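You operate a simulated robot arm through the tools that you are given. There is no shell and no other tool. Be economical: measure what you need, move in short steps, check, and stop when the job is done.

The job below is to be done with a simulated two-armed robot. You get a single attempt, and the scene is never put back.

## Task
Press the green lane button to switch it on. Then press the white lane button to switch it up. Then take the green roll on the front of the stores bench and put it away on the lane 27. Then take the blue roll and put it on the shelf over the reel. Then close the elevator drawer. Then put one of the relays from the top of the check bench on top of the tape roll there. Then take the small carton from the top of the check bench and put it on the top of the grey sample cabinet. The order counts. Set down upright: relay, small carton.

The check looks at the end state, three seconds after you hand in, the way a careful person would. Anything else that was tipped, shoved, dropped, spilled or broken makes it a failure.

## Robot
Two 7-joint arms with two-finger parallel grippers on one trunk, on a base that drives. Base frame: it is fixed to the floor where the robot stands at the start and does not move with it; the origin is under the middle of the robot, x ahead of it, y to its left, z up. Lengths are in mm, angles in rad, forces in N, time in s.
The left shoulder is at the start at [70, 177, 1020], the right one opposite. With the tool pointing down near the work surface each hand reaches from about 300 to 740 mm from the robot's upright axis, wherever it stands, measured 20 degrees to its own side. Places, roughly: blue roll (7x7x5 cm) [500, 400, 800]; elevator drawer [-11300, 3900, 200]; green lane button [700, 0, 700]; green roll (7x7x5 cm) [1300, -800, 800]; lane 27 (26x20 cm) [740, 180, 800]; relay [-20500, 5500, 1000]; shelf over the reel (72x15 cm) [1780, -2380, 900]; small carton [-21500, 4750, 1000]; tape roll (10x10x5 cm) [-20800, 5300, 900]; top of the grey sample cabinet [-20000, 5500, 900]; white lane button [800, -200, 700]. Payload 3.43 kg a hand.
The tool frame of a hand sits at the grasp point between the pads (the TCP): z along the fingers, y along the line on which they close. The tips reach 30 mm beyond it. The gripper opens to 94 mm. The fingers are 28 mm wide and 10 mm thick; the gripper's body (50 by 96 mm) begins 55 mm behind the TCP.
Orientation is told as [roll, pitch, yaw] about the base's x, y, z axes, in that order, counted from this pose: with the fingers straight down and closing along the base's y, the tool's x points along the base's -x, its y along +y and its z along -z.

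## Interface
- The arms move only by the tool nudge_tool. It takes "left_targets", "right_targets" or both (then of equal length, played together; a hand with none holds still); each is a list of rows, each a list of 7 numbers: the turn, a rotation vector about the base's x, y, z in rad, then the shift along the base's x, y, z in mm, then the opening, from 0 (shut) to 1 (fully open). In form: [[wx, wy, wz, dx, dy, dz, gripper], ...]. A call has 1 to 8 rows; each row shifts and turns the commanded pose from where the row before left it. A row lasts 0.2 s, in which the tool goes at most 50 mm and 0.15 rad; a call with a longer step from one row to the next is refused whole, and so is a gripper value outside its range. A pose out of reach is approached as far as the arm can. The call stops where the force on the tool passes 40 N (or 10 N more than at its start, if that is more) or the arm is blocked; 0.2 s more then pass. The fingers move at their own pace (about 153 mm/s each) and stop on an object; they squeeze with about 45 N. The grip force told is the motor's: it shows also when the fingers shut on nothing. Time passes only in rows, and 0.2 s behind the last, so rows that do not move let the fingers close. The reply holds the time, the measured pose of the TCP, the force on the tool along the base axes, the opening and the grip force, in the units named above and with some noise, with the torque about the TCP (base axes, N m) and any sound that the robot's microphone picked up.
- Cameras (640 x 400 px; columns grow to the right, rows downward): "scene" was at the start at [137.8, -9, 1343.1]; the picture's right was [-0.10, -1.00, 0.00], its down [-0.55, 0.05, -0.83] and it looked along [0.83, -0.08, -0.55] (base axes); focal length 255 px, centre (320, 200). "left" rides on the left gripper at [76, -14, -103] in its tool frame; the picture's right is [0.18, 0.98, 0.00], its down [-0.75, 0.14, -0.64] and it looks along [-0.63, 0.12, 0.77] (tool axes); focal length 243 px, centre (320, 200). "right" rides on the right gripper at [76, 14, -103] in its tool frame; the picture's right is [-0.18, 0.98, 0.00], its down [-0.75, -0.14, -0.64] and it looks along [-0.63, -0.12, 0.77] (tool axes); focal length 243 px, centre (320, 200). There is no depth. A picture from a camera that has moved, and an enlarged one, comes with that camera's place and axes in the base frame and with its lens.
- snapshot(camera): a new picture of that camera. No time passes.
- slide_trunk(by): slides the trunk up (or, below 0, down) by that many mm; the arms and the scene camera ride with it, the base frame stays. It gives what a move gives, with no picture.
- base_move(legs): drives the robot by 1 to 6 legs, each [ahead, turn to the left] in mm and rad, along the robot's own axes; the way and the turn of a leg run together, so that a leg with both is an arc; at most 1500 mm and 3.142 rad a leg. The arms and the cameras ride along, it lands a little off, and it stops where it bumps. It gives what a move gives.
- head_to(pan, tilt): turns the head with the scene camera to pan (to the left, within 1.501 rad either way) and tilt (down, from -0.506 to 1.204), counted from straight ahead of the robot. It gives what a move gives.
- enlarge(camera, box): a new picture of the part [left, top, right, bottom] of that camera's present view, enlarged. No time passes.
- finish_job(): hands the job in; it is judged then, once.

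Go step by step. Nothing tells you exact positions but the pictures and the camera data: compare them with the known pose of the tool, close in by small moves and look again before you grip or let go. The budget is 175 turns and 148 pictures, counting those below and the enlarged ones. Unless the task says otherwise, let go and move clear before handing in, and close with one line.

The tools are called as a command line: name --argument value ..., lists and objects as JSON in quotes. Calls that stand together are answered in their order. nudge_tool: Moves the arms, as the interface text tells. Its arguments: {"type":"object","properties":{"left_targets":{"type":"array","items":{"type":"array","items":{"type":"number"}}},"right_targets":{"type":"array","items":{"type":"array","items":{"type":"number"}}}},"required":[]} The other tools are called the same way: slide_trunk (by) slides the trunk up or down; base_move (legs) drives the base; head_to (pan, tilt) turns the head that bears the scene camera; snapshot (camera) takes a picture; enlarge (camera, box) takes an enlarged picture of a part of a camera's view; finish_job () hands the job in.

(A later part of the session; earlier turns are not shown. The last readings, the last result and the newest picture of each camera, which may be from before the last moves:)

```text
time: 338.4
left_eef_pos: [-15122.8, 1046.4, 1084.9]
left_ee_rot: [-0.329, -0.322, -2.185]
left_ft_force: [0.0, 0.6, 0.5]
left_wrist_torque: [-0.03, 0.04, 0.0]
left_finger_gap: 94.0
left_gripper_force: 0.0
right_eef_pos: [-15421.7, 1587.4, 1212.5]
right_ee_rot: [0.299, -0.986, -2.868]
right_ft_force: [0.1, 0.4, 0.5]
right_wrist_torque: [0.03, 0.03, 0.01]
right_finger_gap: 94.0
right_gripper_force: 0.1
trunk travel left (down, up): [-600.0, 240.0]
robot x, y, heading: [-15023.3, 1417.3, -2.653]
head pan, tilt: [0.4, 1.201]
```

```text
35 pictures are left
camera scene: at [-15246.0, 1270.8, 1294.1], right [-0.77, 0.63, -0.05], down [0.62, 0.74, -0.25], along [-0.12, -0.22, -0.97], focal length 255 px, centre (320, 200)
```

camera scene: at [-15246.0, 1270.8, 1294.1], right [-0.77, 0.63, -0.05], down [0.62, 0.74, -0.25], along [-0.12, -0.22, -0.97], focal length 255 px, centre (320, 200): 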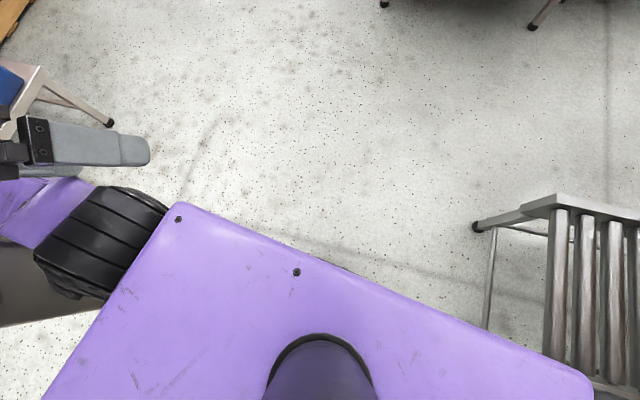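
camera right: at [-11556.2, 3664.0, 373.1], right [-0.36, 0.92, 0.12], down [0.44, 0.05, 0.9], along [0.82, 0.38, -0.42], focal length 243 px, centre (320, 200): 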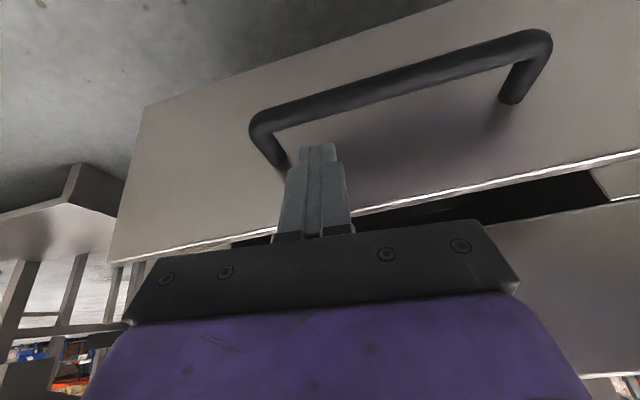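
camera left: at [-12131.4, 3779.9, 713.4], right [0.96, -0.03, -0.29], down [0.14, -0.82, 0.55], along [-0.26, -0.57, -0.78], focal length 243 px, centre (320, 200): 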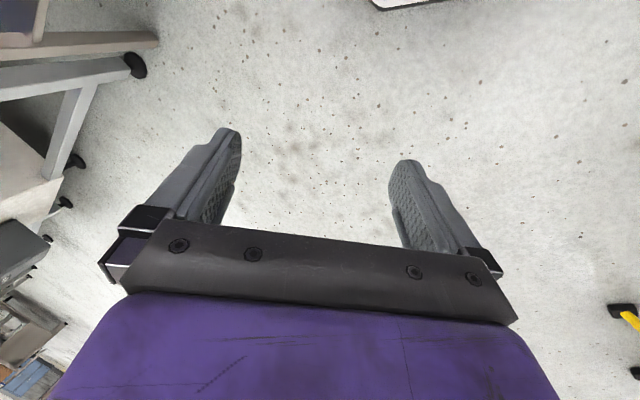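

base_move --legs '[[300, 0]]'

base_move --legs '[[300, 0]]'

head_to --pan 1.2 --tilt 0.8

snapshot --camera "scene"

```text
time: 339.1
left_eef_pos: [-15137.0, 1033.5, 1092.7]
left_ee_rot: [-0.389, -0.217, -2.031]
left_ft_force: [-64.2, -120.4, 77.7]
left_wrist_torque: [-6.92, 0.53, -4.51]
left_finger_gap: 81.2
left_gripper_force: 0.2
right_eef_pos: [-15438.9, 1620.0, 1224.7]
right_ee_rot: [0.34, -1.028, -2.976]
right_ft_force: [-2.0, 0.3, -0.5]
right_wrist_torque: [0.02, -0.09, 0.06]
right_finger_gap: 94.0
right_gripper_force: 0.0
trunk travel left (down, up): [-600.0, 240.0]
robot x, y, heading: [-15041.2, 1407.9, -2.708]
head pan, tilt: [0.4, 1.201]
stopped in leg 1: the robot was blocked; the commanded pose is now the measured one
```

```text
time: 339.9
left_eef_pos: [-15170.9, 977.3, 1072.8]
left_ee_rot: [-0.392, 0.015, -1.915]
left_ft_force: [-74.8, -120.4, -4.6]
left_wrist_torque: [-6.24, 4.37, -3.92]
left_finger_gap: 77.9
left_gripper_force: 0.1
right_eef_pos: [-15445.2, 1655.0, 1220.9]
right_ee_rot: [0.468, -0.959, 2.977]
right_ft_force: [3.2, 4.0, -0.7]
right_wrist_torque: [-0.23, 0.2, 0.26]
right_finger_gap: 93.8
right_gripper_force: 0.0
trunk travel left (down, up): [-600.0, 240.0]
robot x, y, heading: [-15059.1, 1375.5, -2.799]
head pan, tilt: [0.4, 1.201]
stopped in leg 1: the force on the tool passed its limit at 173 N (the readings are from after the stop); the commanded pose is now the measured one
```

```text
time: 341.0
left_eef_pos: [-15172.6, 1002.6, 1067.2]
left_ee_rot: [-0.526, 0.106, -2.123]
left_ft_force: [-59.0, -49.3, -8.2]
left_wrist_torque: [-2.1, 3.48, -1.46]
left_finger_gap: 78.7
left_gripper_force: 0.0
right_eef_pos: [-15275.8, 1699.6, 1226.0]
right_ee_rot: [0.556, -1.06, 2.9]
right_ft_force: [0.3, -1.7, -2.2]
right_wrist_torque: [-0.05, 0.14, -0.09]
right_finger_gap: 94.0
right_gripper_force: 0.1
trunk travel left (down, up): [-600.0, 240.0]
robot x, y, heading: [-14973.3, 1396.4, -3.076]
head pan, tilt: [1.201, 0.799]
```

```text
34 pictures are left
camera scene: at [-15228.2, 1229.3, 1321.5], right [-0.95, 0.3, -0.11], down [0.31, 0.73, -0.61], along [-0.11, -0.61, -0.78], focal length 255 px, centre (320, 200)
```

scene: 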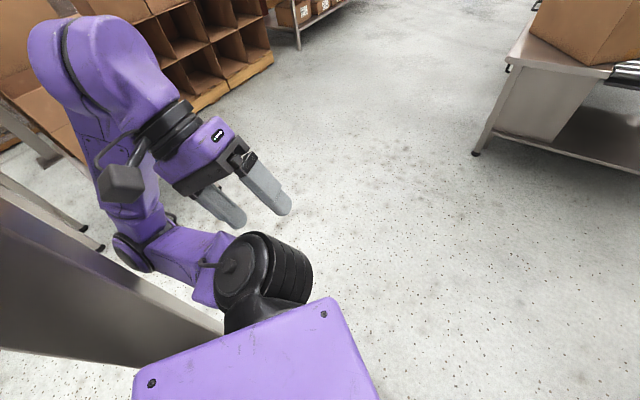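

The robot has turned clear to the right of the post. I drive forward again.

base_move --legs '[[300, 0]]'

snapshot --camera "scene"

```text
time: 341.7
left_eef_pos: [-15120.0, 1064.1, 1023.9]
left_ee_rot: [-0.563, 0.057, -2.687]
left_ft_force: [-132.8, -71.9, 14.4]
left_wrist_torque: [-1.85, 7.26, -4.08]
left_finger_gap: 89.6
left_gripper_force: 0.2
right_eef_pos: [-14696.3, 1752.4, 1221.3]
right_ee_rot: [1.739, -1.118, 1.394]
right_ft_force: [-6.2, 0.9, 0.5]
right_wrist_torque: [0.0, -0.05, 0.1]
right_finger_gap: 94.1
right_gripper_force: 0.1
trunk travel left (down, up): [-600.0, 240.0]
robot x, y, heading: [-14793.9, 1350.2, 2.522]
head pan, tilt: [1.201, 0.799]
stopped in leg 1: the robot was blocked; the commanded pose is now the measured one
```

```text
33 pictures are left
camera scene: at [-14991.4, 1239.5, 1318.0], right [-0.55, 0.83, 0.03], down [0.64, 0.45, -0.62], along [-0.53, -0.33, -0.78], focal length 255 px, centre (320, 200)
```

scene: 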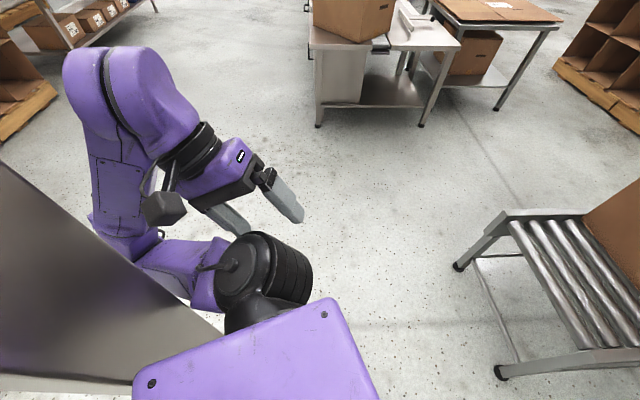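

Pitch is nearly gone; the left hand presses on my own shoulder. I move it forward, away from the body and post.

nudge_tool --left_targets '[[0, 0, 0, -36, 20, 10, 1], [0, 0, 0, -36, 20, 10, 1], [0, 0, 0, -36, 26, 10, 1], [0, 0, 0, -36, 26, 10, 1], [0, 0, 0, -36, 26, 0, 1]]'

snapshot --camera "scene"

```text
time: 342.0
left_eef_pos: [-15108.1, 1138.1, 1038.6]
left_ee_rot: [-0.52, 0.01, -2.864]
left_ft_force: [-93.3, -67.6, 0.7]
left_wrist_torque: [-3.95, 4.83, -3.81]
left_finger_gap: 93.9
left_gripper_force: 0.3
left hand out of reach, approached as far as the arm can: row 1
right_eef_pos: [-14620.9, 1825.2, 1164.2]
right_ee_rot: [1.781, -0.998, 1.423]
right_ft_force: [0.8, 1.7, -3.9]
right_wrist_torque: [-0.04, 0.27, 0.09]
right_finger_gap: 94.1
right_gripper_force: 0.0
trunk travel left (down, up): [-600.0, 240.0]
robot x, y, heading: [-14766.2, 1333.4, 2.363]
head pan, tilt: [1.201, 0.799]
stopped in row 1 (left hand): the arm was blocked; the commanded pose is now the measured one
```

```text
32 pictures are left
camera scene: at [-14938.3, 1288.5, 1319.6], right [-0.41, 0.91, 0.01], down [0.69, 0.32, -0.65], along [-0.6, -0.26, -0.76], focal length 255 px, centre (320, 200)
```

scene: 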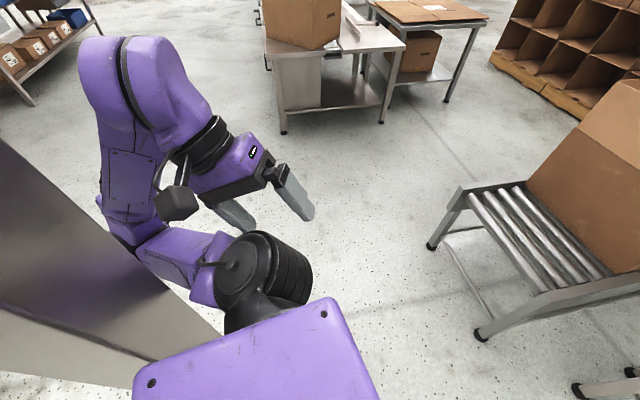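

base_move --legs '[[200, 0]]'

snapshot --camera "scene"

```text
time: 342.8
left_eef_pos: [-15072.1, 1179.9, 1075.3]
left_ee_rot: [-0.541, -0.068, -2.925]
left_ft_force: [0.9, -0.5, 11.5]
left_wrist_torque: [-0.29, 0.34, 0.08]
left_finger_gap: 90.6
left_gripper_force: 0.2
right_eef_pos: [-14562.7, 1868.0, 1141.0]
right_ee_rot: [1.869, -0.962, 1.316]
right_ft_force: [3.1, 0.0, 0.5]
right_wrist_torque: [-0.03, -0.02, -0.04]
right_finger_gap: 93.9
right_gripper_force: 0.0
trunk travel left (down, up): [-600.0, 240.0]
robot x, y, heading: [-14778.6, 1349.6, 2.374]
head pan, tilt: [1.201, 0.799]
stopped in leg 1: the robot was blocked; the commanded pose is now the measured one
```

```text
31 pictures are left
camera scene: at [-14888.3, 1335.9, 1324.2], right [-0.42, 0.91, 0.01], down [0.65, 0.31, -0.69], along [-0.63, -0.29, -0.72], focal length 255 px, centre (320, 200)
```

scene: 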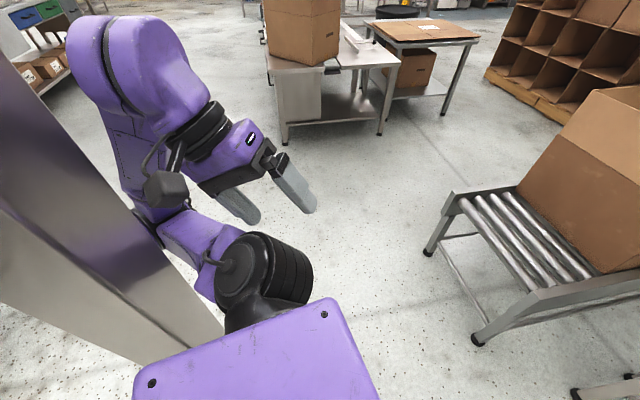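

The robot is level again. I bring the left hand forward and inward, off the post.

nudge_tool --left_targets '[[0, 0, 0, -10, 36, 0, 1], [0, 0, 0, -10, 36, 0, 1], [0, 0, 0, -10, 36, 0, 1], [0, 0, 0, -10, 36, 0, 1], [0, 0, 0, -10, 36, 0, 1], [0, 0, 0, -10, 36, 0, 1]]'

snapshot --camera "scene"

```text
time: 344.2
left_eef_pos: [-15129.0, 1397.2, 1096.7]
left_ee_rot: [-0.521, -0.075, -2.915]
left_ft_force: [0.2, 0.3, 0.4]
left_wrist_torque: [0.0, 0.03, -0.01]
left_finger_gap: 93.8
left_gripper_force: 0.1
left hand out of reach, approached as far as the arm can: row 1, 2, 3
right_eef_pos: [-14564.5, 1879.5, 1135.4]
right_ee_rot: [1.861, -0.953, 1.328]
right_ft_force: [-0.8, 0.4, 0.2]
right_wrist_torque: [-0.02, 0.01, 0.01]
right_finger_gap: 94.0
right_gripper_force: 0.1
trunk travel left (down, up): [-600.0, 240.0]
robot x, y, heading: [-14775.0, 1342.2, 2.381]
head pan, tilt: [1.201, 0.799]
```

```text
30 pictures are left
camera scene: at [-14883.4, 1345.8, 1325.0], right [-0.43, 0.9, 0.0], down [0.65, 0.3, -0.7], along [-0.63, -0.3, -0.72], focal length 255 px, centre (320, 200)
```

scene: 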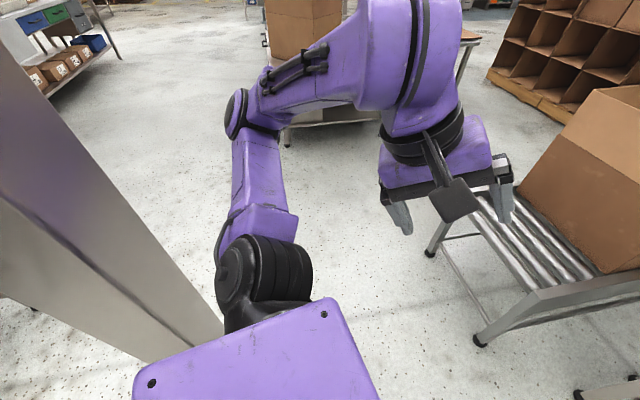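

Level and free. Now I restore both hands to upright, forward poses in two calls.

nudge_tool --left_targets '[[0, 0, -0.141, -11, 15, 0, 1], [0, 0, -0.141, -11, 15, 0, 1], [0, 0, -0.141, -11, 15, 0, 1], [0, 0, -0.141, -11, 15, 0, 1], [0, 0, -0.141, -11, 15, 0, 1], [0, 0, -0.141, -11, 15, 0, 1], [0, 0, -0.141, -11, 15, 0, 1], [-0.094, 0.09, 0, -11, 15, 0, 1]]' --right_targets '[[-0.012, -0.144, -0.0097, -30, 0, 0, 1], [-0.012, -0.144, -0.0097, -30, 0, 0, 1], [-0.012, -0.144, -0.0097, -30, 0, 0, 1], [-0.012, -0.144, -0.0097, -30, 0, 0, 1], [-0.012, -0.144, -0.0097, -30, -5, 0, 1], [-0.012, -0.144, -0.0097, -30, -5, 0, 1], [-0.012, -0.144, -0.0097, -30, -5, 0, 1], [-0.012, -0.144, -0.0097, -30, -5, 0, 1]]'

nudge_tool --left_targets '[[-0.094, 0.09, 0, -11, 15, 0, 1], [-0.094, 0.09, 0, -11, 15, 0, 1], [-0.094, 0.09, 0, -11, 15, 0, 1], [0, 0, 0, 0, 0, 0, 1]]' --right_targets '[[-0.012, -0.144, -0.0097, -30, -5, 0, 1], [-0.012, -0.144, -0.0097, -30, -5, 0, 1], [-0.012, -0.144, -0.0097, -30, -5, 0, 1], [-0.012, -0.144, -0.0097, -30, -5, 0, 1]]'

head_to --pan -0.1 --tilt 0.5

snapshot --camera "scene"

```text
time: 346.0
left_eef_pos: [-15221.3, 1517.4, 1095.5]
left_ee_rot: [-0.387, -0.07, 2.373]
left_ft_force: [-0.3, 0.7, 0.8]
left_wrist_torque: [0.0, -0.02, 0.0]
left_finger_gap: 94.0
left_gripper_force: 0.0
right_eef_pos: [-14808.0, 1857.7, 1135.7]
right_ee_rot: [0.381, -0.45, 2.333]
right_ft_force: [-0.4, 0.0, 0.4]
right_wrist_torque: [-0.01, -0.03, 0.02]
right_finger_gap: 94.2
right_gripper_force: 0.0
trunk travel left (down, up): [-600.0, 240.0]
robot x, y, heading: [-14775.6, 1346.5, 2.379]
head pan, tilt: [1.201, 0.799]
```

```text
time: 347.0
left_eef_pos: [-15256.3, 1557.2, 1094.9]
left_ee_rot: [0.0, -0.065, 2.348]
left_ft_force: [0.4, -0.5, 0.0]
left_wrist_torque: [0.02, -0.03, 0.0]
left_finger_gap: 94.0
left_gripper_force: 0.1
right_eef_pos: [-14928.8, 1837.6, 1135.9]
right_ee_rot: [-0.002, -0.002, 2.383]
right_ft_force: [0.3, 0.2, -0.7]
right_wrist_torque: [0.03, -0.05, 0.05]
right_finger_gap: 93.8
right_gripper_force: 0.1
trunk travel left (down, up): [-600.0, 240.0]
robot x, y, heading: [-14774.4, 1344.9, 2.379]
head pan, tilt: [1.201, 0.799]
```

```text
time: 348.4
left_eef_pos: [-15253.4, 1559.0, 1096.3]
left_ee_rot: [0.0, -0.064, 2.345]
left_ft_force: [0.1, -0.1, -0.4]
left_wrist_torque: [0.0, 0.01, -0.02]
left_finger_gap: 94.0
left_gripper_force: 0.2
right_eef_pos: [-14925.4, 1838.0, 1135.2]
right_ee_rot: [0.002, -0.005, 2.383]
right_ft_force: [0.9, -1.1, 0.2]
right_wrist_torque: [0.0, 0.0, 0.01]
right_finger_gap: 94.0
right_gripper_force: 0.1
trunk travel left (down, up): [-600.0, 240.0]
robot x, y, heading: [-14774.9, 1343.9, 2.375]
head pan, tilt: [-0.099, 0.499]
```

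```text
29 pictures are left
camera scene: at [-14869.3, 1448.4, 1350.9], right [0.76, 0.65, 0.0], down [0.31, -0.36, -0.88], along [-0.57, 0.67, -0.48], focal length 255 px, centre (320, 200)
```

scene: 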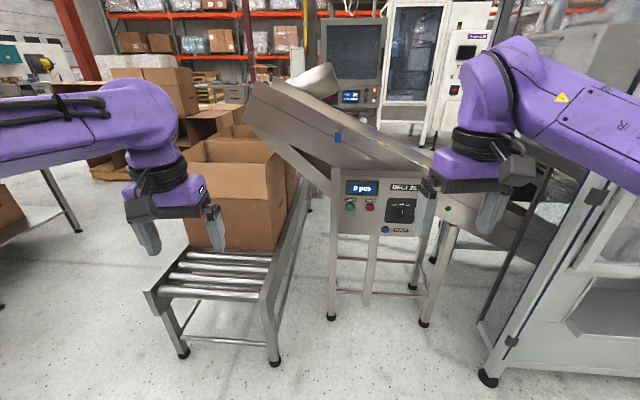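

Both hands are normal again and nothing seems displaced. I raise the trunk, turn right away from the post and withdraw to open floor before re-planning the gap.

slide_trunk --by 230

base_move --legs '[[0, -1.553], [713, 0]]'

```text
time: 350.9
left_eef_pos: [-15252.9, 1558.4, 1326.0]
left_ee_rot: [0.001, -0.068, 2.346]
left_ft_force: [0.0, -0.6, 0.5]
left_wrist_torque: [0.01, -0.02, 0.02]
left_finger_gap: 94.2
left_gripper_force: 0.1
right_eef_pos: [-14924.5, 1837.1, 1365.0]
right_ee_rot: [0.005, -0.004, 2.381]
right_ft_force: [0.1, 0.5, 1.0]
right_wrist_torque: [-0.02, 0.02, -0.05]
right_finger_gap: 93.9
right_gripper_force: 0.0
trunk travel left (down, up): [-830.0, 10.0]
robot x, y, heading: [-14774.0, 1350.2, 2.375]
head pan, tilt: [-0.099, 0.499]
```

```text
time: 353.4
left_eef_pos: [-14941.3, 1772.1, 1299.6]
left_ee_rot: [-0.015, -0.007, 1.538]
left_ft_force: [-0.8, 0.0, -0.5]
left_wrist_torque: [-0.08, -0.03, 0.0]
left_finger_gap: 93.9
left_gripper_force: 0.1
right_eef_pos: [-14512.3, 1711.1, 1381.6]
right_ee_rot: [0.001, -0.078, 1.636]
right_ft_force: [-0.7, 1.4, 1.1]
right_wrist_torque: [-0.14, -0.05, 0.01]
right_finger_gap: 93.8
right_gripper_force: 0.1
trunk travel left (down, up): [-830.0, 10.0]
robot x, y, heading: [-14767.2, 1346.3, 1.574]
head pan, tilt: [-0.099, 0.499]
stopped in leg 1: the robot was blocked; the commanded pose is now the measured one
```

Likely the base's rear corner met the post. Driving straight ahead moves away from it.

base_move --legs '[[250, 0]]'

snapshot --camera "scene"

```text
time: 354.1
left_eef_pos: [-15048.1, 1758.2, 1194.7]
left_ee_rot: [-0.127, 0.223, 1.526]
left_ft_force: [-0.3, 0.4, -0.5]
left_wrist_torque: [-0.03, 0.01, 0.02]
left_finger_gap: 94.1
left_gripper_force: 0.0
right_eef_pos: [-14636.3, 1697.3, 1394.5]
right_ee_rot: [-0.115, -0.061, 1.852]
right_ft_force: [0.0, 0.3, -0.6]
right_wrist_torque: [0.05, -0.05, 0.01]
right_finger_gap: 94.1
right_gripper_force: 0.0
trunk travel left (down, up): [-830.0, 10.0]
robot x, y, heading: [-14772.3, 1346.8, 1.585]
head pan, tilt: [-0.099, 0.499]
stopped in leg 1: the robot was blocked; the commanded pose is now the measured one
```

```text
28 pictures are left
camera scene: at [-14789.2, 1555.6, 1579.7], right [1.0, -0.09, 0.02], down [-0.03, -0.51, -0.86], along [0.09, 0.85, -0.51], focal length 255 px, centre (320, 200)
```

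scene: 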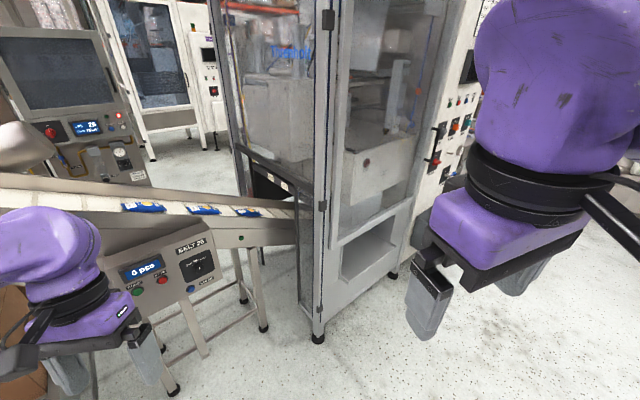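

head_to --pan 1.5 --tilt 1.0

snapshot --camera "scene"

```text
time: 355.8
left_eef_pos: [-15022.7, 1745.3, 1208.8]
left_ee_rot: [-0.104, 0.206, 1.526]
left_ft_force: [0.2, 0.4, -0.2]
left_wrist_torque: [-0.03, 0.05, 0.01]
left_finger_gap: 93.9
left_gripper_force: 0.0
right_eef_pos: [-14604.9, 1680.9, 1395.9]
right_ee_rot: [-0.094, -0.079, 1.846]
right_ft_force: [0.7, -0.1, 0.6]
right_wrist_torque: [0.03, -0.01, -0.02]
right_finger_gap: 94.0
right_gripper_force: 0.0
trunk travel left (down, up): [-830.0, 10.0]
robot x, y, heading: [-14769.1, 1348.5, 1.578]
head pan, tilt: [1.499, 1.0]
```

```text
27 pictures are left
camera scene: at [-14831.4, 1447.8, 1544.0], right [0.06, 1.0, -0.03], down [0.84, -0.07, -0.54], along [-0.55, 0.01, -0.84], focal length 255 px, centre (320, 200)
```

scene: 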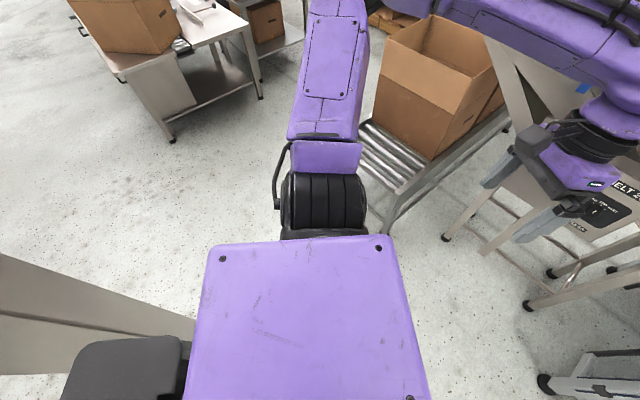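

The trunk's rear sits against the post (post centre re-estimated near (-14900,930)). I turn back left a bit and move forward.

base_move --legs '[[0, 0.35]]'

base_move --legs '[[300, 0]]'

snapshot --camera "scene"

```text
time: 356.6
left_eef_pos: [-15029.2, 1646.7, 1151.1]
left_ee_rot: [-0.115, 0.429, 1.54]
left_ft_force: [-0.4, 0.0, 0.4]
left_wrist_torque: [0.02, -0.02, 0.01]
left_finger_gap: 93.8
left_gripper_force: 0.2
right_eef_pos: [-14610.6, 1602.9, 1399.7]
right_ee_rot: [-0.135, -0.135, 1.937]
right_ft_force: [-0.2, -0.8, 0.0]
right_wrist_torque: [0.01, -0.04, 0.01]
right_finger_gap: 94.2
right_gripper_force: 0.1
trunk travel left (down, up): [-830.0, 10.0]
robot x, y, heading: [-14772.6, 1349.2, 1.611]
head pan, tilt: [1.499, 1.0]
stopped in leg 1: the robot was blocked; the commanded pose is now the measured one
```

```text
time: 357.4
left_eef_pos: [-15018.4, 1572.0, 1112.0]
left_ee_rot: [-0.156, 0.682, 1.588]
left_ft_force: [-0.1, 0.0, 0.2]
left_wrist_torque: [-0.03, -0.04, 0.02]
left_finger_gap: 94.1
left_gripper_force: 0.1
right_eef_pos: [-14605.7, 1523.3, 1404.2]
right_ee_rot: [-0.207, -0.221, 2.111]
right_ft_force: [-0.8, -0.7, 1.2]
right_wrist_torque: [0.0, -0.01, 0.01]
right_finger_gap: 94.2
right_gripper_force: 0.1
trunk travel left (down, up): [-830.0, 10.0]
robot x, y, heading: [-14771.8, 1351.9, 1.616]
head pan, tilt: [1.499, 1.0]
stopped in leg 1: the robot was blocked; the commanded pose is now the measured one
```

```text
26 pictures are left
camera scene: at [-14847.2, 1452.4, 1543.1], right [0.03, 1.0, -0.03], down [0.84, -0.04, -0.54], along [-0.54, -0.01, -0.84], focal length 255 px, centre (320, 200)
```

scene: 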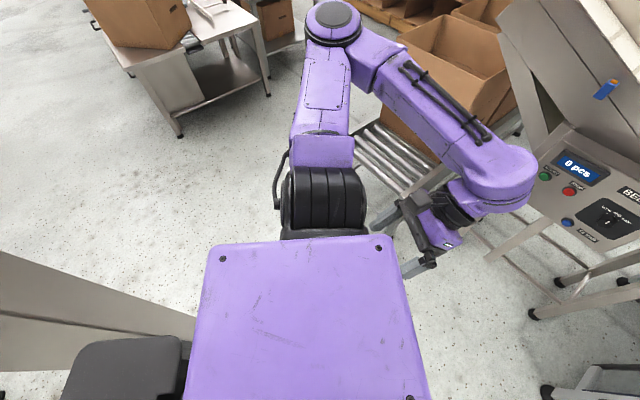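

head_to --pan -1.5 --tilt 0.9

snapshot --camera "scene"

```text
time: 359.9
left_eef_pos: [-15017.1, 1573.2, 1111.3]
left_ee_rot: [-0.152, 0.678, 1.587]
left_ft_force: [-0.6, 0.0, 0.0]
left_wrist_torque: [-0.01, 0.0, -0.01]
left_finger_gap: 94.0
left_gripper_force: 0.0
right_eef_pos: [-14605.1, 1527.6, 1403.9]
right_ee_rot: [-0.204, -0.218, 2.109]
right_ft_force: [0.6, -0.2, 0.9]
right_wrist_torque: [-0.02, -0.01, 0.0]
right_finger_gap: 93.9
right_gripper_force: 0.0
trunk travel left (down, up): [-830.0, 10.0]
robot x, y, heading: [-14772.2, 1348.6, 1.616]
head pan, tilt: [-1.499, 0.901]
```

```text
25 pictures are left
camera scene: at [-14700.7, 1461.7, 1550.3], right [0.12, -0.99, 0.03], down [-0.78, -0.11, -0.62], along [0.62, 0.05, -0.79], focal length 255 px, centre (320, 200)
```

scene: 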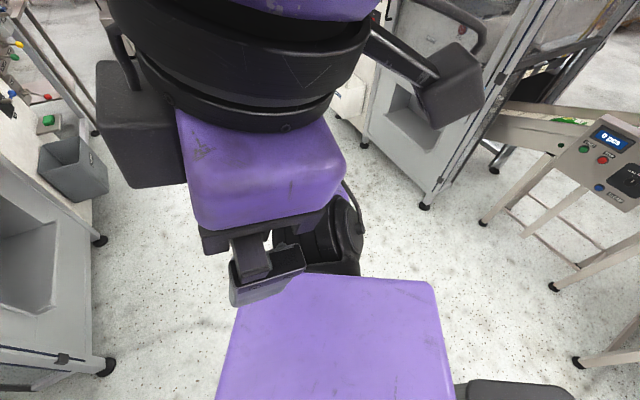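

base_move --legs '[[0, -0.6]]'

base_move --legs '[[400, 0.6]]'

base_move --legs '[[400, -0.6]]'

```text
time: 362.0
left_eef_pos: [-14861.2, 1661.6, 1129.5]
left_ee_rot: [-0.129, 0.535, 0.922]
left_ft_force: [0.2, 0.2, -0.4]
left_wrist_torque: [-0.01, -0.01, -0.01]
left_finger_gap: 94.2
left_gripper_force: 0.1
right_eef_pos: [-14542.1, 1391.9, 1402.8]
right_ee_rot: [-0.178, -0.202, 1.427]
right_ft_force: [-0.1, -1.1, -0.1]
right_wrist_torque: [0.0, 0.01, 0.0]
right_finger_gap: 93.8
right_gripper_force: 0.1
trunk travel left (down, up): [-830.0, 10.0]
robot x, y, heading: [-14770.9, 1354.1, 1.012]
head pan, tilt: [-1.499, 0.901]
```

```text
time: 364.5
left_eef_pos: [-14919.9, 1947.4, 1128.7]
left_ee_rot: [-0.131, 0.542, 1.52]
left_ft_force: [0.3, -1.0, 0.5]
left_wrist_torque: [0.09, 0.05, -0.02]
left_finger_gap: 94.0
left_gripper_force: 0.1
right_eef_pos: [-14505.6, 1915.2, 1408.6]
right_ee_rot: [-0.198, -0.262, 2.081]
right_ft_force: [-0.4, 0.6, 3.4]
right_wrist_torque: [-0.01, -0.02, 0.04]
right_finger_gap: 94.1
right_gripper_force: 0.0
trunk travel left (down, up): [-830.0, 10.0]
robot x, y, heading: [-14669.6, 1735.2, 1.61]
head pan, tilt: [-1.499, 0.901]
```

```text
time: 366.5
left_eef_pos: [-14757.8, 2322.7, 1130.3]
left_ee_rot: [-0.147, 0.543, 1.035]
left_ft_force: [1.6, -0.8, 0.0]
left_wrist_torque: [0.03, 0.09, -0.04]
left_finger_gap: 93.8
left_gripper_force: 0.1
right_eef_pos: [-14404.9, 2113.4, 1409.4]
right_ee_rot: [-0.203, -0.263, 1.626]
right_ft_force: [1.4, -0.8, -0.5]
right_wrist_torque: [0.05, 0.05, 0.06]
right_finger_gap: 94.2
right_gripper_force: 0.1
trunk travel left (down, up): [-830.0, 10.0]
robot x, y, heading: [-14613.2, 2031.0, 1.161]
head pan, tilt: [-1.499, 0.901]
stopped in leg 1: the robot was blocked; the commanded pose is now the measured one
```

Free again; now close to the wrapping machine ahead. I back off a little and level-check.

base_move --legs '[[-250, 0]]'

head_to --pan 0.0 --tilt 0.6

snapshot --camera "scene"

```text
time: 367.2
left_eef_pos: [-14663.9, 2292.2, 1140.7]
left_ee_rot: [-0.047, 0.571, 1.065]
left_ft_force: [-1.2, 0.3, -0.4]
left_wrist_torque: [-0.08, -0.1, 0.06]
left_finger_gap: 94.2
left_gripper_force: 0.1
right_eef_pos: [-14292.6, 2081.8, 1381.9]
right_ee_rot: [-0.112, -0.309, 1.606]
right_ft_force: [-0.8, 0.0, 0.9]
right_wrist_torque: [-0.03, -0.02, -0.04]
right_finger_gap: 93.8
right_gripper_force: 0.1
trunk travel left (down, up): [-830.0, 10.0]
robot x, y, heading: [-14612.7, 2027.3, 1.154]
head pan, tilt: [-1.499, 0.901]
stopped in leg 1: the robot was blocked; the commanded pose is now the measured one
```

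```text
time: 368.8
left_eef_pos: [-14698.9, 2302.2, 1135.6]
left_ee_rot: [-0.088, 0.564, 1.048]
left_ft_force: [-0.7, -0.3, 0.7]
left_wrist_torque: [-0.03, -0.03, 0.01]
left_finger_gap: 93.9
left_gripper_force: 0.1
right_eef_pos: [-14337.8, 2094.0, 1388.8]
right_ee_rot: [-0.146, -0.289, 1.617]
right_ft_force: [-0.4, -0.8, 0.5]
right_wrist_torque: [0.02, -0.03, -0.04]
right_finger_gap: 93.7
right_gripper_force: 0.1
trunk travel left (down, up): [-830.0, 10.0]
robot x, y, heading: [-14614.4, 2028.1, 1.161]
head pan, tilt: [0.0, 0.6]
```

```text
24 pictures are left
camera scene: at [-14560.9, 2157.7, 1571.8], right [0.92, -0.4, 0.0], down [-0.23, -0.52, -0.82], along [0.33, 0.76, -0.57], focal length 255 px, centre (320, 200)
```

scene: 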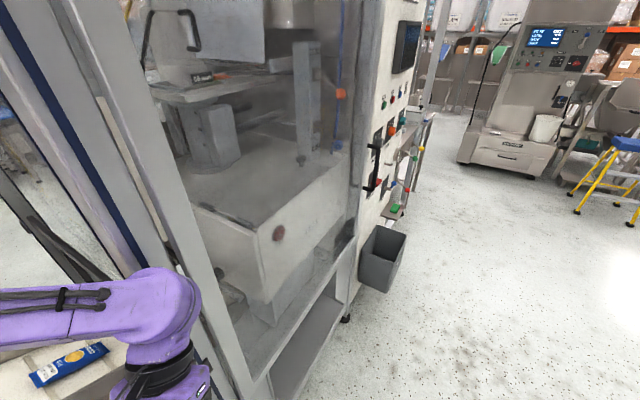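

My left arm is hooked left of the machine's frame. I turn left to unhook, then reverse.

base_move --legs '[[0, 0.4]]'

base_move --legs '[[-250, 0]]'

snapshot --camera "scene"

```text
time: 370.4
left_eef_pos: [-14797.5, 2245.5, 1136.1]
left_ee_rot: [-0.086, 0.564, 1.457]
left_ft_force: [0.8, 0.8, 0.6]
left_wrist_torque: [-0.01, 0.01, -0.01]
left_finger_gap: 94.0
left_gripper_force: 0.0
right_eef_pos: [-14380.5, 2197.9, 1388.6]
right_ee_rot: [-0.144, -0.293, 2.019]
right_ft_force: [-0.1, 1.5, 0.6]
right_wrist_torque: [-0.08, -0.03, 0.0]
right_finger_gap: 94.0
right_gripper_force: 0.0
trunk travel left (down, up): [-830.0, 10.0]
robot x, y, heading: [-14618.3, 2026.8, 1.568]
head pan, tilt: [0.0, 0.6]
```

```text
time: 372.3
left_eef_pos: [-14799.4, 1998.8, 1133.7]
left_ee_rot: [-0.087, 0.563, 1.454]
left_ft_force: [0.4, 0.7, -0.2]
left_wrist_torque: [-0.03, -0.04, -0.02]
left_finger_gap: 93.9
left_gripper_force: 0.1
right_eef_pos: [-14383.6, 1948.5, 1389.4]
right_ee_rot: [-0.144, -0.29, 2.019]
right_ft_force: [-0.1, 0.1, -0.4]
right_wrist_torque: [-0.02, -0.02, -0.02]
right_finger_gap: 93.9
right_gripper_force: 0.0
trunk travel left (down, up): [-830.0, 10.0]
robot x, y, heading: [-14615.1, 1782.7, 1.561]
head pan, tilt: [0.0, 0.6]
```

```text
23 pictures are left
camera scene: at [-14614.9, 1920.5, 1571.6], right [1.0, -0.01, 0.0], down [0.0, -0.57, -0.82], along [0.01, 0.82, -0.57], focal length 255 px, centre (320, 200)
```

scene: 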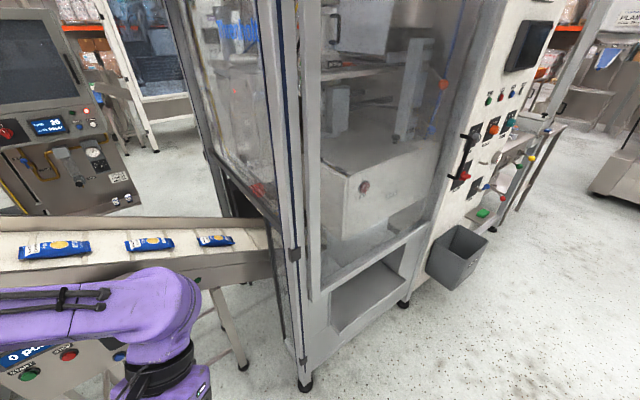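

Free, and the machine and packs are untouched. I restore both hands to normal forward poses before the next drive.

nudge_tool --left_targets '[[0.14, -0.016, 0, 0, 30, 23, 1], [0.14, -0.016, 0, 0, 30, 23, 1], [0.14, -0.016, 0, 0, 30, 23, 1], [0.14, -0.016, 0, 0, 30, 23, 1], [0.01, 0.086, 0, 0, 30, 23, 1], [0, 0, 0.05, 0, 30, 23, 1], [0, 0, 0.05, 0, 30, 23, 1], [0, 0, 0, 0, 30, 23, 1]]' --right_targets '[[-0.036, 0.018, -0.057, -4, 34, -8, 1], [-0.036, 0.018, -0.057, -4, 34, -8, 1], [-0.036, 0.018, -0.057, -4, 34, -8, 1], [-0.036, 0.018, -0.057, -4, 34, -8, 1], [-0.036, 0.018, -0.057, -4, 34, -8, 1], [-0.036, 0.018, -0.057, -4, 34, -8, 1], [-0.036, 0.018, -0.057, -4, 34, -8, 1], [-0.036, 0.018, -0.057, -4, 34, -8, 1]]'

base_move --legs '[[-120, 0], [0, 1.89], [400, 0]]'

```text
time: 374.1
left_eef_pos: [-14800.6, 2241.3, 1317.9]
left_ee_rot: [0.005, 0.002, 1.551]
left_ft_force: [0.2, 0.0, 0.1]
left_wrist_torque: [-0.05, 0.02, -0.02]
left_finger_gap: 94.2
left_gripper_force: 0.1
right_eef_pos: [-14413.2, 2223.4, 1322.9]
right_ee_rot: [0.055, -0.038, 1.524]
right_ft_force: [0.1, 0.5, -0.5]
right_wrist_torque: [-0.04, 0.03, 0.01]
right_finger_gap: 94.2
right_gripper_force: 0.0
trunk travel left (down, up): [-830.0, 10.0]
robot x, y, heading: [-14613.8, 1778.8, 1.567]
head pan, tilt: [0.0, 0.6]
```

```text
time: 382.0
left_eef_pos: [-15364.9, 1212.0, 1320.2]
left_ee_rot: [-0.001, 0.0, -2.837]
left_ft_force: [0.4, 0.0, 0.4]
left_wrist_torque: [0.01, 0.02, 0.02]
left_finger_gap: 94.3
left_gripper_force: 0.0
right_eef_pos: [-15472.1, 1583.8, 1325.2]
right_ee_rot: [0.054, -0.042, -2.864]
right_ft_force: [0.0, 0.1, 0.2]
right_wrist_torque: [0.02, 0.0, -0.01]
right_finger_gap: 93.9
right_gripper_force: 0.1
trunk travel left (down, up): [-830.0, 10.0]
robot x, y, heading: [-14994.6, 1531.4, -2.834]
head pan, tilt: [0.0, 0.6]
```

snapshot --camera "scene"

```text
22 pictures are left
camera scene: at [-15122.7, 1491.3, 1572.0], right [-0.31, 0.95, 0.0], down [0.54, 0.17, -0.83], along [-0.79, -0.26, -0.56], focal length 255 px, centre (320, 200)
```

scene: 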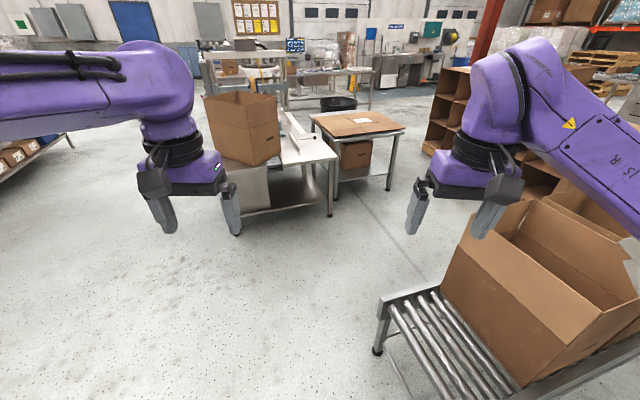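

The gap is open ahead between post and roller table. I steer slightly left and go through.

base_move --legs '[[0, 0.134], [1150, 0]]'

head_to --pan -1.1 --tilt 0.3

snapshot --camera "scene"

```text
time: 388.5
left_eef_pos: [-16363.7, 640.7, 1318.2]
left_ee_rot: [0.0, -0.001, -2.684]
left_ft_force: [-0.3, -0.5, 0.6]
left_wrist_torque: [0.0, 0.05, -0.02]
left_finger_gap: 94.1
left_gripper_force: 0.1
right_eef_pos: [-16524.2, 991.8, 1324.5]
right_ee_rot: [0.054, -0.042, -2.712]
right_ft_force: [0.2, 0.5, 0.4]
right_wrist_torque: [-0.03, 0.03, 0.01]
right_finger_gap: 94.1
right_gripper_force: 0.2
trunk travel left (down, up): [-830.0, 10.0]
robot x, y, heading: [-16042.1, 1012.3, -2.676]
head pan, tilt: [0.0, 0.6]
```

```text
time: 389.9
left_eef_pos: [-16362.8, 641.3, 1319.2]
left_ee_rot: [0.002, 0.001, -2.684]
left_ft_force: [0.7, 0.3, 0.3]
left_wrist_torque: [0.02, 0.01, 0.01]
left_finger_gap: 94.2
left_gripper_force: 0.1
right_eef_pos: [-16525.2, 992.1, 1325.5]
right_ee_rot: [0.056, -0.042, -2.713]
right_ft_force: [1.0, -0.3, -0.8]
right_wrist_torque: [-0.01, -0.02, -0.02]
right_finger_gap: 93.8
right_gripper_force: 0.0
trunk travel left (down, up): [-830.0, 10.0]
robot x, y, heading: [-16043.8, 1014.7, -2.678]
head pan, tilt: [-1.1, 0.3]
```

```text
21 pictures are left
camera scene: at [-16163.1, 1047.9, 1599.3], right [0.59, 0.81, 0.0], down [0.24, -0.17, -0.96], along [-0.77, 0.56, -0.3], focal length 255 px, centre (320, 200)
```

scene: 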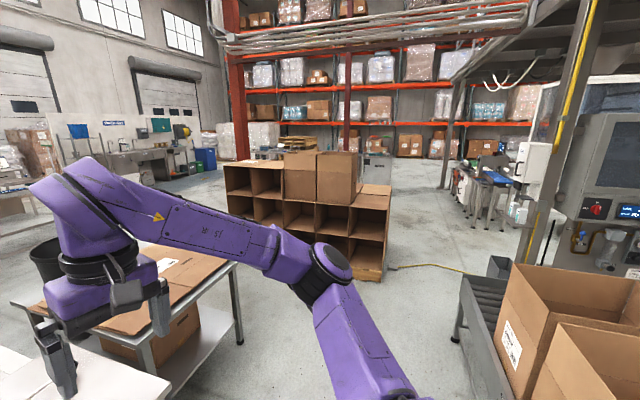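

enlarge --camera "scene" --box '[230, 110, 470, 260]'

```text
2.67 times, centred on (350, 185) of scene
camera zoom: at [-16163.1, 1047.9, 1599.3], right [0.59, 0.81, 0.0], down [0.24, -0.17, -0.96], along [-0.77, 0.56, -0.3], focal length 680 px, centre (240, 240)
```

zoom: 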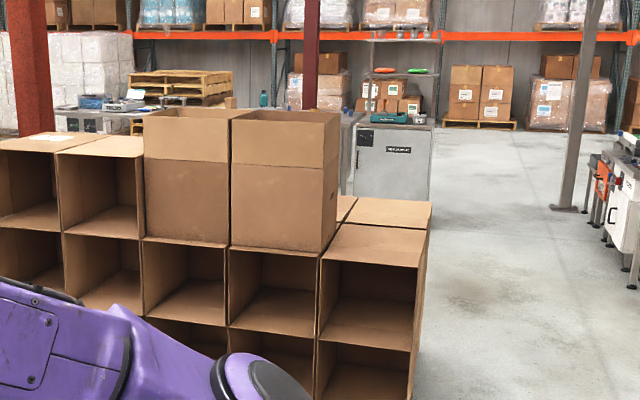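

The check bench with the grey sample cabinet is visible beyond the pigeonhole shelf. I drive along the passage between shelf and roller table.

base_move --legs '[[0, -1.48], [1300, 0]]'

head_to --pan 0.0 --tilt 0.5

snapshot --camera "scene"

```text
time: 400.0
left_eef_pos: [-17173.9, 2380.6, 1320.0]
left_ee_rot: [0.0, -0.002, 2.161]
left_ft_force: [-0.6, 1.2, -0.1]
left_wrist_torque: [-0.01, 0.0, 0.0]
left_finger_gap: 93.9
left_gripper_force: 0.0
right_eef_pos: [-16848.8, 2588.8, 1325.7]
right_ee_rot: [0.053, -0.042, 2.132]
right_ft_force: [0.6, 0.1, -0.4]
right_wrist_torque: [0.0, 0.0, 0.01]
right_finger_gap: 94.0
right_gripper_force: 0.1
trunk travel left (down, up): [-830.0, 10.0]
robot x, y, heading: [-16761.4, 2109.1, 2.172]
head pan, tilt: [-1.1, 0.3]
```

```text
time: 401.4
left_eef_pos: [-17176.2, 2381.8, 1319.3]
left_ee_rot: [0.001, -0.002, 2.162]
left_ft_force: [-0.6, -0.3, 0.8]
left_wrist_torque: [0.03, 0.0, -0.02]
left_finger_gap: 93.9
left_gripper_force: 0.0
right_eef_pos: [-16848.7, 2588.7, 1323.9]
right_ee_rot: [0.054, -0.042, 2.133]
right_ft_force: [0.8, -0.1, -1.0]
right_wrist_torque: [0.01, 0.0, 0.01]
right_finger_gap: 93.9
right_gripper_force: 0.0
trunk travel left (down, up): [-830.0, 10.0]
robot x, y, heading: [-16760.6, 2110.6, 2.167]
head pan, tilt: [0.0, 0.499]
```

```text
19 pictures are left
camera scene: at [-16841.3, 2229.0, 1580.9], right [0.83, 0.56, 0.0], down [0.27, -0.4, -0.88], along [-0.49, 0.73, -0.48], focal length 255 px, centre (320, 200)
```

scene: 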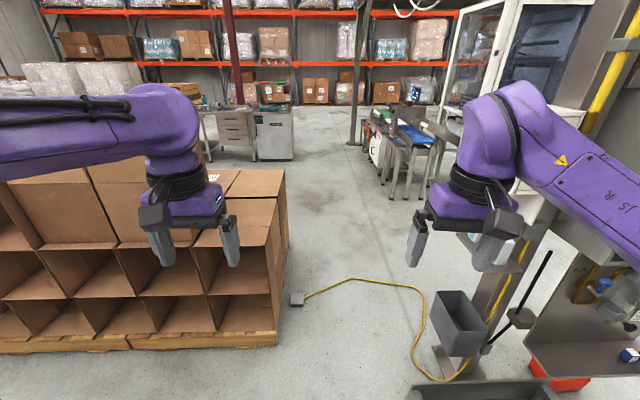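

I thread between shelf end and roller table, swing past the foot pedal, then head toward the bench.

base_move --legs '[[0, -0.041], [764, 0], [0, -0.353], [602, 0], [0, 0.901], [1300, 0]]'

```text
time: 409.5
left_eef_pos: [-17531.7, 3650.3, 1308.3]
left_ee_rot: [0.01, 0.024, 1.761]
left_ft_force: [1.9, 2.0, 0.3]
left_wrist_torque: [-0.09, 0.12, -0.02]
left_finger_gap: 94.0
left_gripper_force: 0.1
right_eef_pos: [-17147.5, 3712.7, 1328.7]
right_ee_rot: [0.061, -0.071, 1.758]
right_ft_force: [1.0, 2.1, 0.1]
right_wrist_torque: [-0.07, 0.05, 0.07]
right_finger_gap: 94.0
right_gripper_force: 0.0
trunk travel left (down, up): [-830.0, 10.0]
robot x, y, heading: [-17274.8, 3271.2, 1.775]
head pan, tilt: [0.0, 0.499]
stopped in leg 4: the robot was blocked; the commanded pose is now the measured one
```

snapshot --camera "scene"

```text
18 pictures are left
camera scene: at [-17285.8, 3414.3, 1580.8], right [0.98, 0.2, -0.01], down [0.08, -0.47, -0.88], along [-0.18, 0.86, -0.48], focal length 255 px, centre (320, 200)
```

scene: 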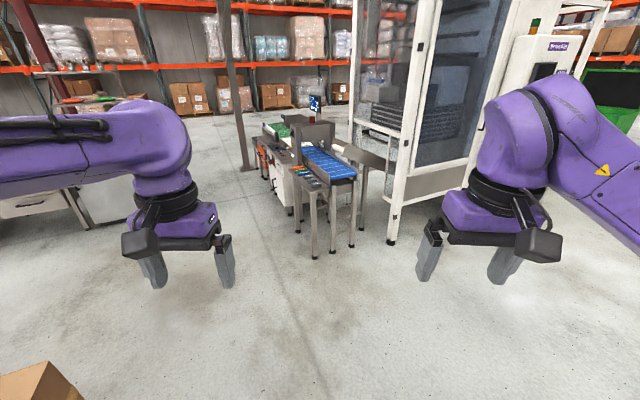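

Level and the front is clear; perhaps just the floor cable. I turn left and continue.

base_move --legs '[[0, 0.4], [300, 0]]'

```text
time: 412.7
left_eef_pos: [-17846.2, 3769.4, 1306.4]
left_ee_rot: [-0.009, 0.021, 2.148]
left_ft_force: [-0.3, 0.1, -0.4]
left_wrist_torque: [-0.02, 0.04, 0.0]
left_finger_gap: 93.9
left_gripper_force: 0.0
right_eef_pos: [-17514.3, 3971.1, 1334.6]
right_ee_rot: [0.045, -0.077, 2.149]
right_ft_force: [0.4, 0.5, -0.9]
right_wrist_torque: [0.02, 0.01, -0.02]
right_finger_gap: 94.0
right_gripper_force: 0.0
trunk travel left (down, up): [-830.0, 10.0]
robot x, y, heading: [-17447.0, 3527.2, 2.158]
head pan, tilt: [0.0, 0.499]
```

base_move --legs '[[300, 0.035], [0, 0.576], [1300, 0], [1217, 0], [0, -0.576]]'

snapshot --camera "scene"

```text
time: 419.4
left_eef_pos: [-18550.2, 3888.7, 1305.2]
left_ee_rot: [-0.02, 0.019, 2.814]
left_ft_force: [-0.1, -1.3, 0.4]
left_wrist_torque: [0.12, -0.03, 0.03]
left_finger_gap: 94.1
left_gripper_force: 0.0
right_eef_pos: [-18427.7, 4257.4, 1337.0]
right_ee_rot: [0.028, -0.138, 2.859]
right_ft_force: [-0.2, -1.0, 0.3]
right_wrist_torque: [0.07, -0.02, -0.03]
right_finger_gap: 94.1
right_gripper_force: 0.1
trunk travel left (down, up): [-830.0, 10.0]
robot x, y, heading: [-18089.3, 3957.4, 2.979]
head pan, tilt: [0.0, 0.499]
stopped in leg 3: the robot was blocked; the commanded pose is now the measured one
```

```text
17 pictures are left
camera scene: at [-18227.4, 3970.5, 1580.9], right [0.16, 0.99, 0.01], down [0.47, -0.07, -0.88], along [-0.87, 0.14, -0.48], focal length 255 px, centre (320, 200)
```

scene: 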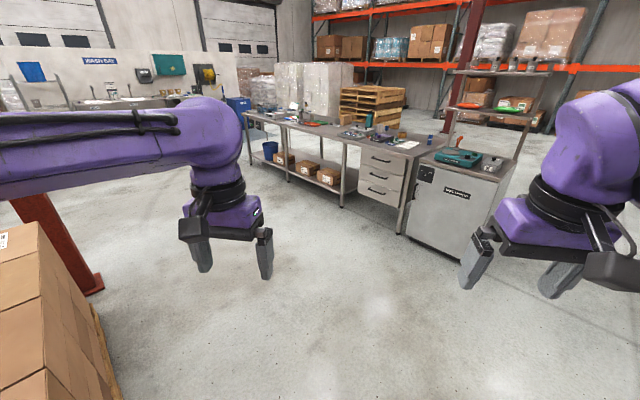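

My left side grazed the pallet beside the shelf. I turn right and drive off toward the bench, now in plain view.

base_move --legs '[[0, -0.53], [1000, 0]]'

```text
time: 420.9
left_eef_pos: [-18521.6, 4016.3, 1302.7]
left_ee_rot: [-0.023, 0.027, 2.509]
left_ft_force: [-1.8, -1.6, 0.9]
left_wrist_torque: [0.07, -0.04, 0.01]
left_finger_gap: 93.8
left_gripper_force: 0.1
right_eef_pos: [-18300.3, 4340.1, 1337.6]
right_ee_rot: [0.013, -0.192, 2.591]
right_ft_force: [-0.8, -0.5, 0.9]
right_wrist_torque: [0.03, -0.05, -0.01]
right_finger_gap: 94.2
right_gripper_force: 0.0
trunk travel left (down, up): [-830.0, 10.0]
robot x, y, heading: [-18048.4, 3955.5, 2.808]
head pan, tilt: [0.0, 0.499]
stopped in leg 1: the robot was blocked; the commanded pose is now the measured one
```

base_move --legs '[[400, -0.35]]'

head_to --pan 1.2 --tilt 0.9

snapshot --camera "scene"

```text
time: 422.0
left_eef_pos: [-18541.0, 4031.8, 1304.1]
left_ee_rot: [-0.02, 0.021, 2.498]
left_ft_force: [-1.3, 0.3, -0.3]
left_wrist_torque: [-0.03, 0.02, 0.0]
left_finger_gap: 94.0
left_gripper_force: 0.1
right_eef_pos: [-18322.1, 4355.3, 1335.4]
right_ee_rot: [0.007, -0.203, 2.598]
right_ft_force: [0.0, 0.3, 1.0]
right_wrist_torque: [0.01, -0.05, 0.02]
right_finger_gap: 94.0
right_gripper_force: 0.1
trunk travel left (down, up): [-830.0, 10.0]
robot x, y, heading: [-18072.5, 3965.7, 2.888]
head pan, tilt: [0.0, 0.499]
stopped in leg 1: the robot was blocked; the commanded pose is now the measured one
```

```text
time: 423.4
left_eef_pos: [-18539.4, 4032.1, 1306.7]
left_ee_rot: [-0.02, 0.022, 2.499]
left_ft_force: [-0.3, 0.5, -0.4]
left_wrist_torque: [0.0, 0.0, -0.01]
left_finger_gap: 94.0
left_gripper_force: 0.1
right_eef_pos: [-18321.0, 4354.9, 1334.6]
right_ee_rot: [0.009, -0.201, 2.6]
right_ft_force: [0.0, 0.0, 0.0]
right_wrist_torque: [-0.01, 0.01, 0.0]
right_finger_gap: 93.9
right_gripper_force: 0.1
trunk travel left (down, up): [-830.0, 10.0]
robot x, y, heading: [-18073.5, 3963.5, 2.888]
head pan, tilt: [1.201, 0.901]
```

```text
16 pictures are left
camera scene: at [-18166.8, 3917.0, 1547.1], right [-0.81, 0.59, 0.0], down [0.46, 0.63, -0.62], along [-0.36, -0.5, -0.78], focal length 255 px, centre (320, 200)
```

scene: 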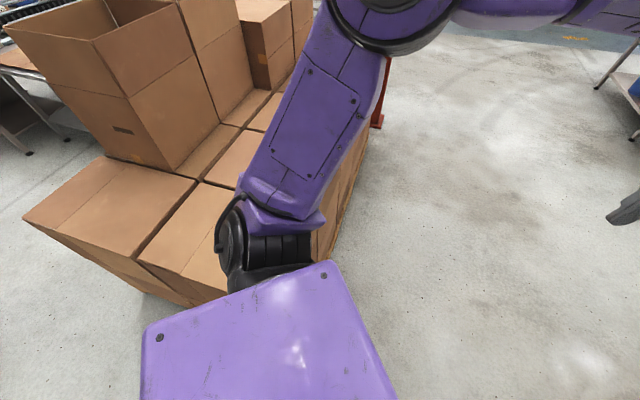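

The base's left side rests on the pallet corner. I back out, straighten, and pass it with more clearance.

base_move --legs '[[-250, 0], [0, -0.75], [900, 0]]'

```text
time: 431.5
left_eef_pos: [-18601.6, 5019.3, 1306.4]
left_ee_rot: [-0.02, 0.02, 1.752]
left_ft_force: [0.1, 0.7, 0.1]
left_wrist_torque: [-0.01, 0.02, -0.01]
left_finger_gap: 94.1
left_gripper_force: 0.0
right_eef_pos: [-18221.5, 5108.0, 1336.3]
right_ee_rot: [0.009, -0.202, 1.853]
right_ft_force: [-0.7, 0.5, 0.2]
right_wrist_torque: [0.02, -0.01, -0.02]
right_finger_gap: 94.1
right_gripper_force: 0.1
trunk travel left (down, up): [-830.0, 10.0]
robot x, y, heading: [-18305.0, 4654.6, 2.14]
head pan, tilt: [1.201, 0.901]
```

Past the pallet. Now I drive to stand in front of the check bench by the tape roll.

base_move --legs '[[0, 1.007], [905, 0], [900, 0], [0, -0.954]]'

head_to --pan 0.0 --tilt 0.6

snapshot --camera "scene"

```text
time: 445.7
left_eef_pos: [-20449.5, 5004.3, 1307.0]
left_ee_rot: [-0.02, 0.023, 1.804]
left_ft_force: [-0.2, -0.1, -0.9]
left_wrist_torque: [0.04, -0.03, 0.0]
left_finger_gap: 94.2
left_gripper_force: 0.2
right_eef_pos: [-20074.8, 5111.0, 1336.4]
right_ee_rot: [0.01, -0.202, 1.904]
right_ft_force: [-0.2, 0.4, -0.5]
right_wrist_torque: [0.01, -0.02, -0.03]
right_finger_gap: 94.1
right_gripper_force: 0.0
trunk travel left (down, up): [-830.0, 10.0]
robot x, y, heading: [-20136.3, 4654.2, 2.185]
head pan, tilt: [1.201, 0.901]
```

```text
time: 447.1
left_eef_pos: [-20448.8, 5003.2, 1305.2]
left_ee_rot: [-0.019, 0.02, 1.804]
left_ft_force: [-0.2, -0.3, -0.2]
left_wrist_torque: [0.05, -0.03, -0.02]
left_finger_gap: 94.0
left_gripper_force: 0.0
right_eef_pos: [-20073.9, 5111.8, 1336.0]
right_ee_rot: [0.009, -0.204, 1.904]
right_ft_force: [-0.7, -1.0, -0.5]
right_wrist_torque: [0.03, -0.01, 0.02]
right_finger_gap: 94.2
right_gripper_force: 0.1
trunk travel left (down, up): [-830.0, 10.0]
robot x, y, heading: [-20135.2, 4651.1, 2.194]
head pan, tilt: [0.0, 0.6]
```

```text
15 pictures are left
camera scene: at [-20215.8, 4765.8, 1571.8], right [0.81, 0.58, 0.0], down [0.33, -0.46, -0.82], along [-0.48, 0.67, -0.57], focal length 255 px, centre (320, 200)
```

scene: 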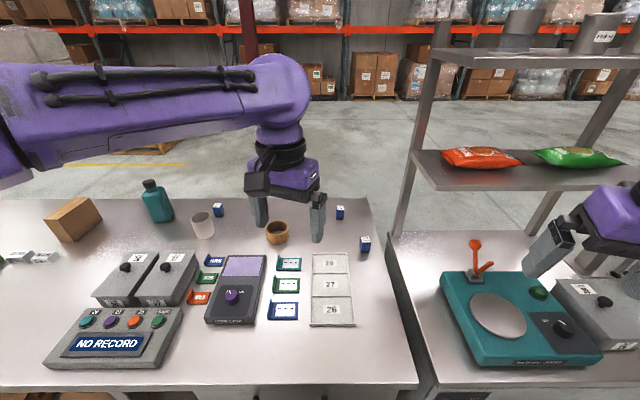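

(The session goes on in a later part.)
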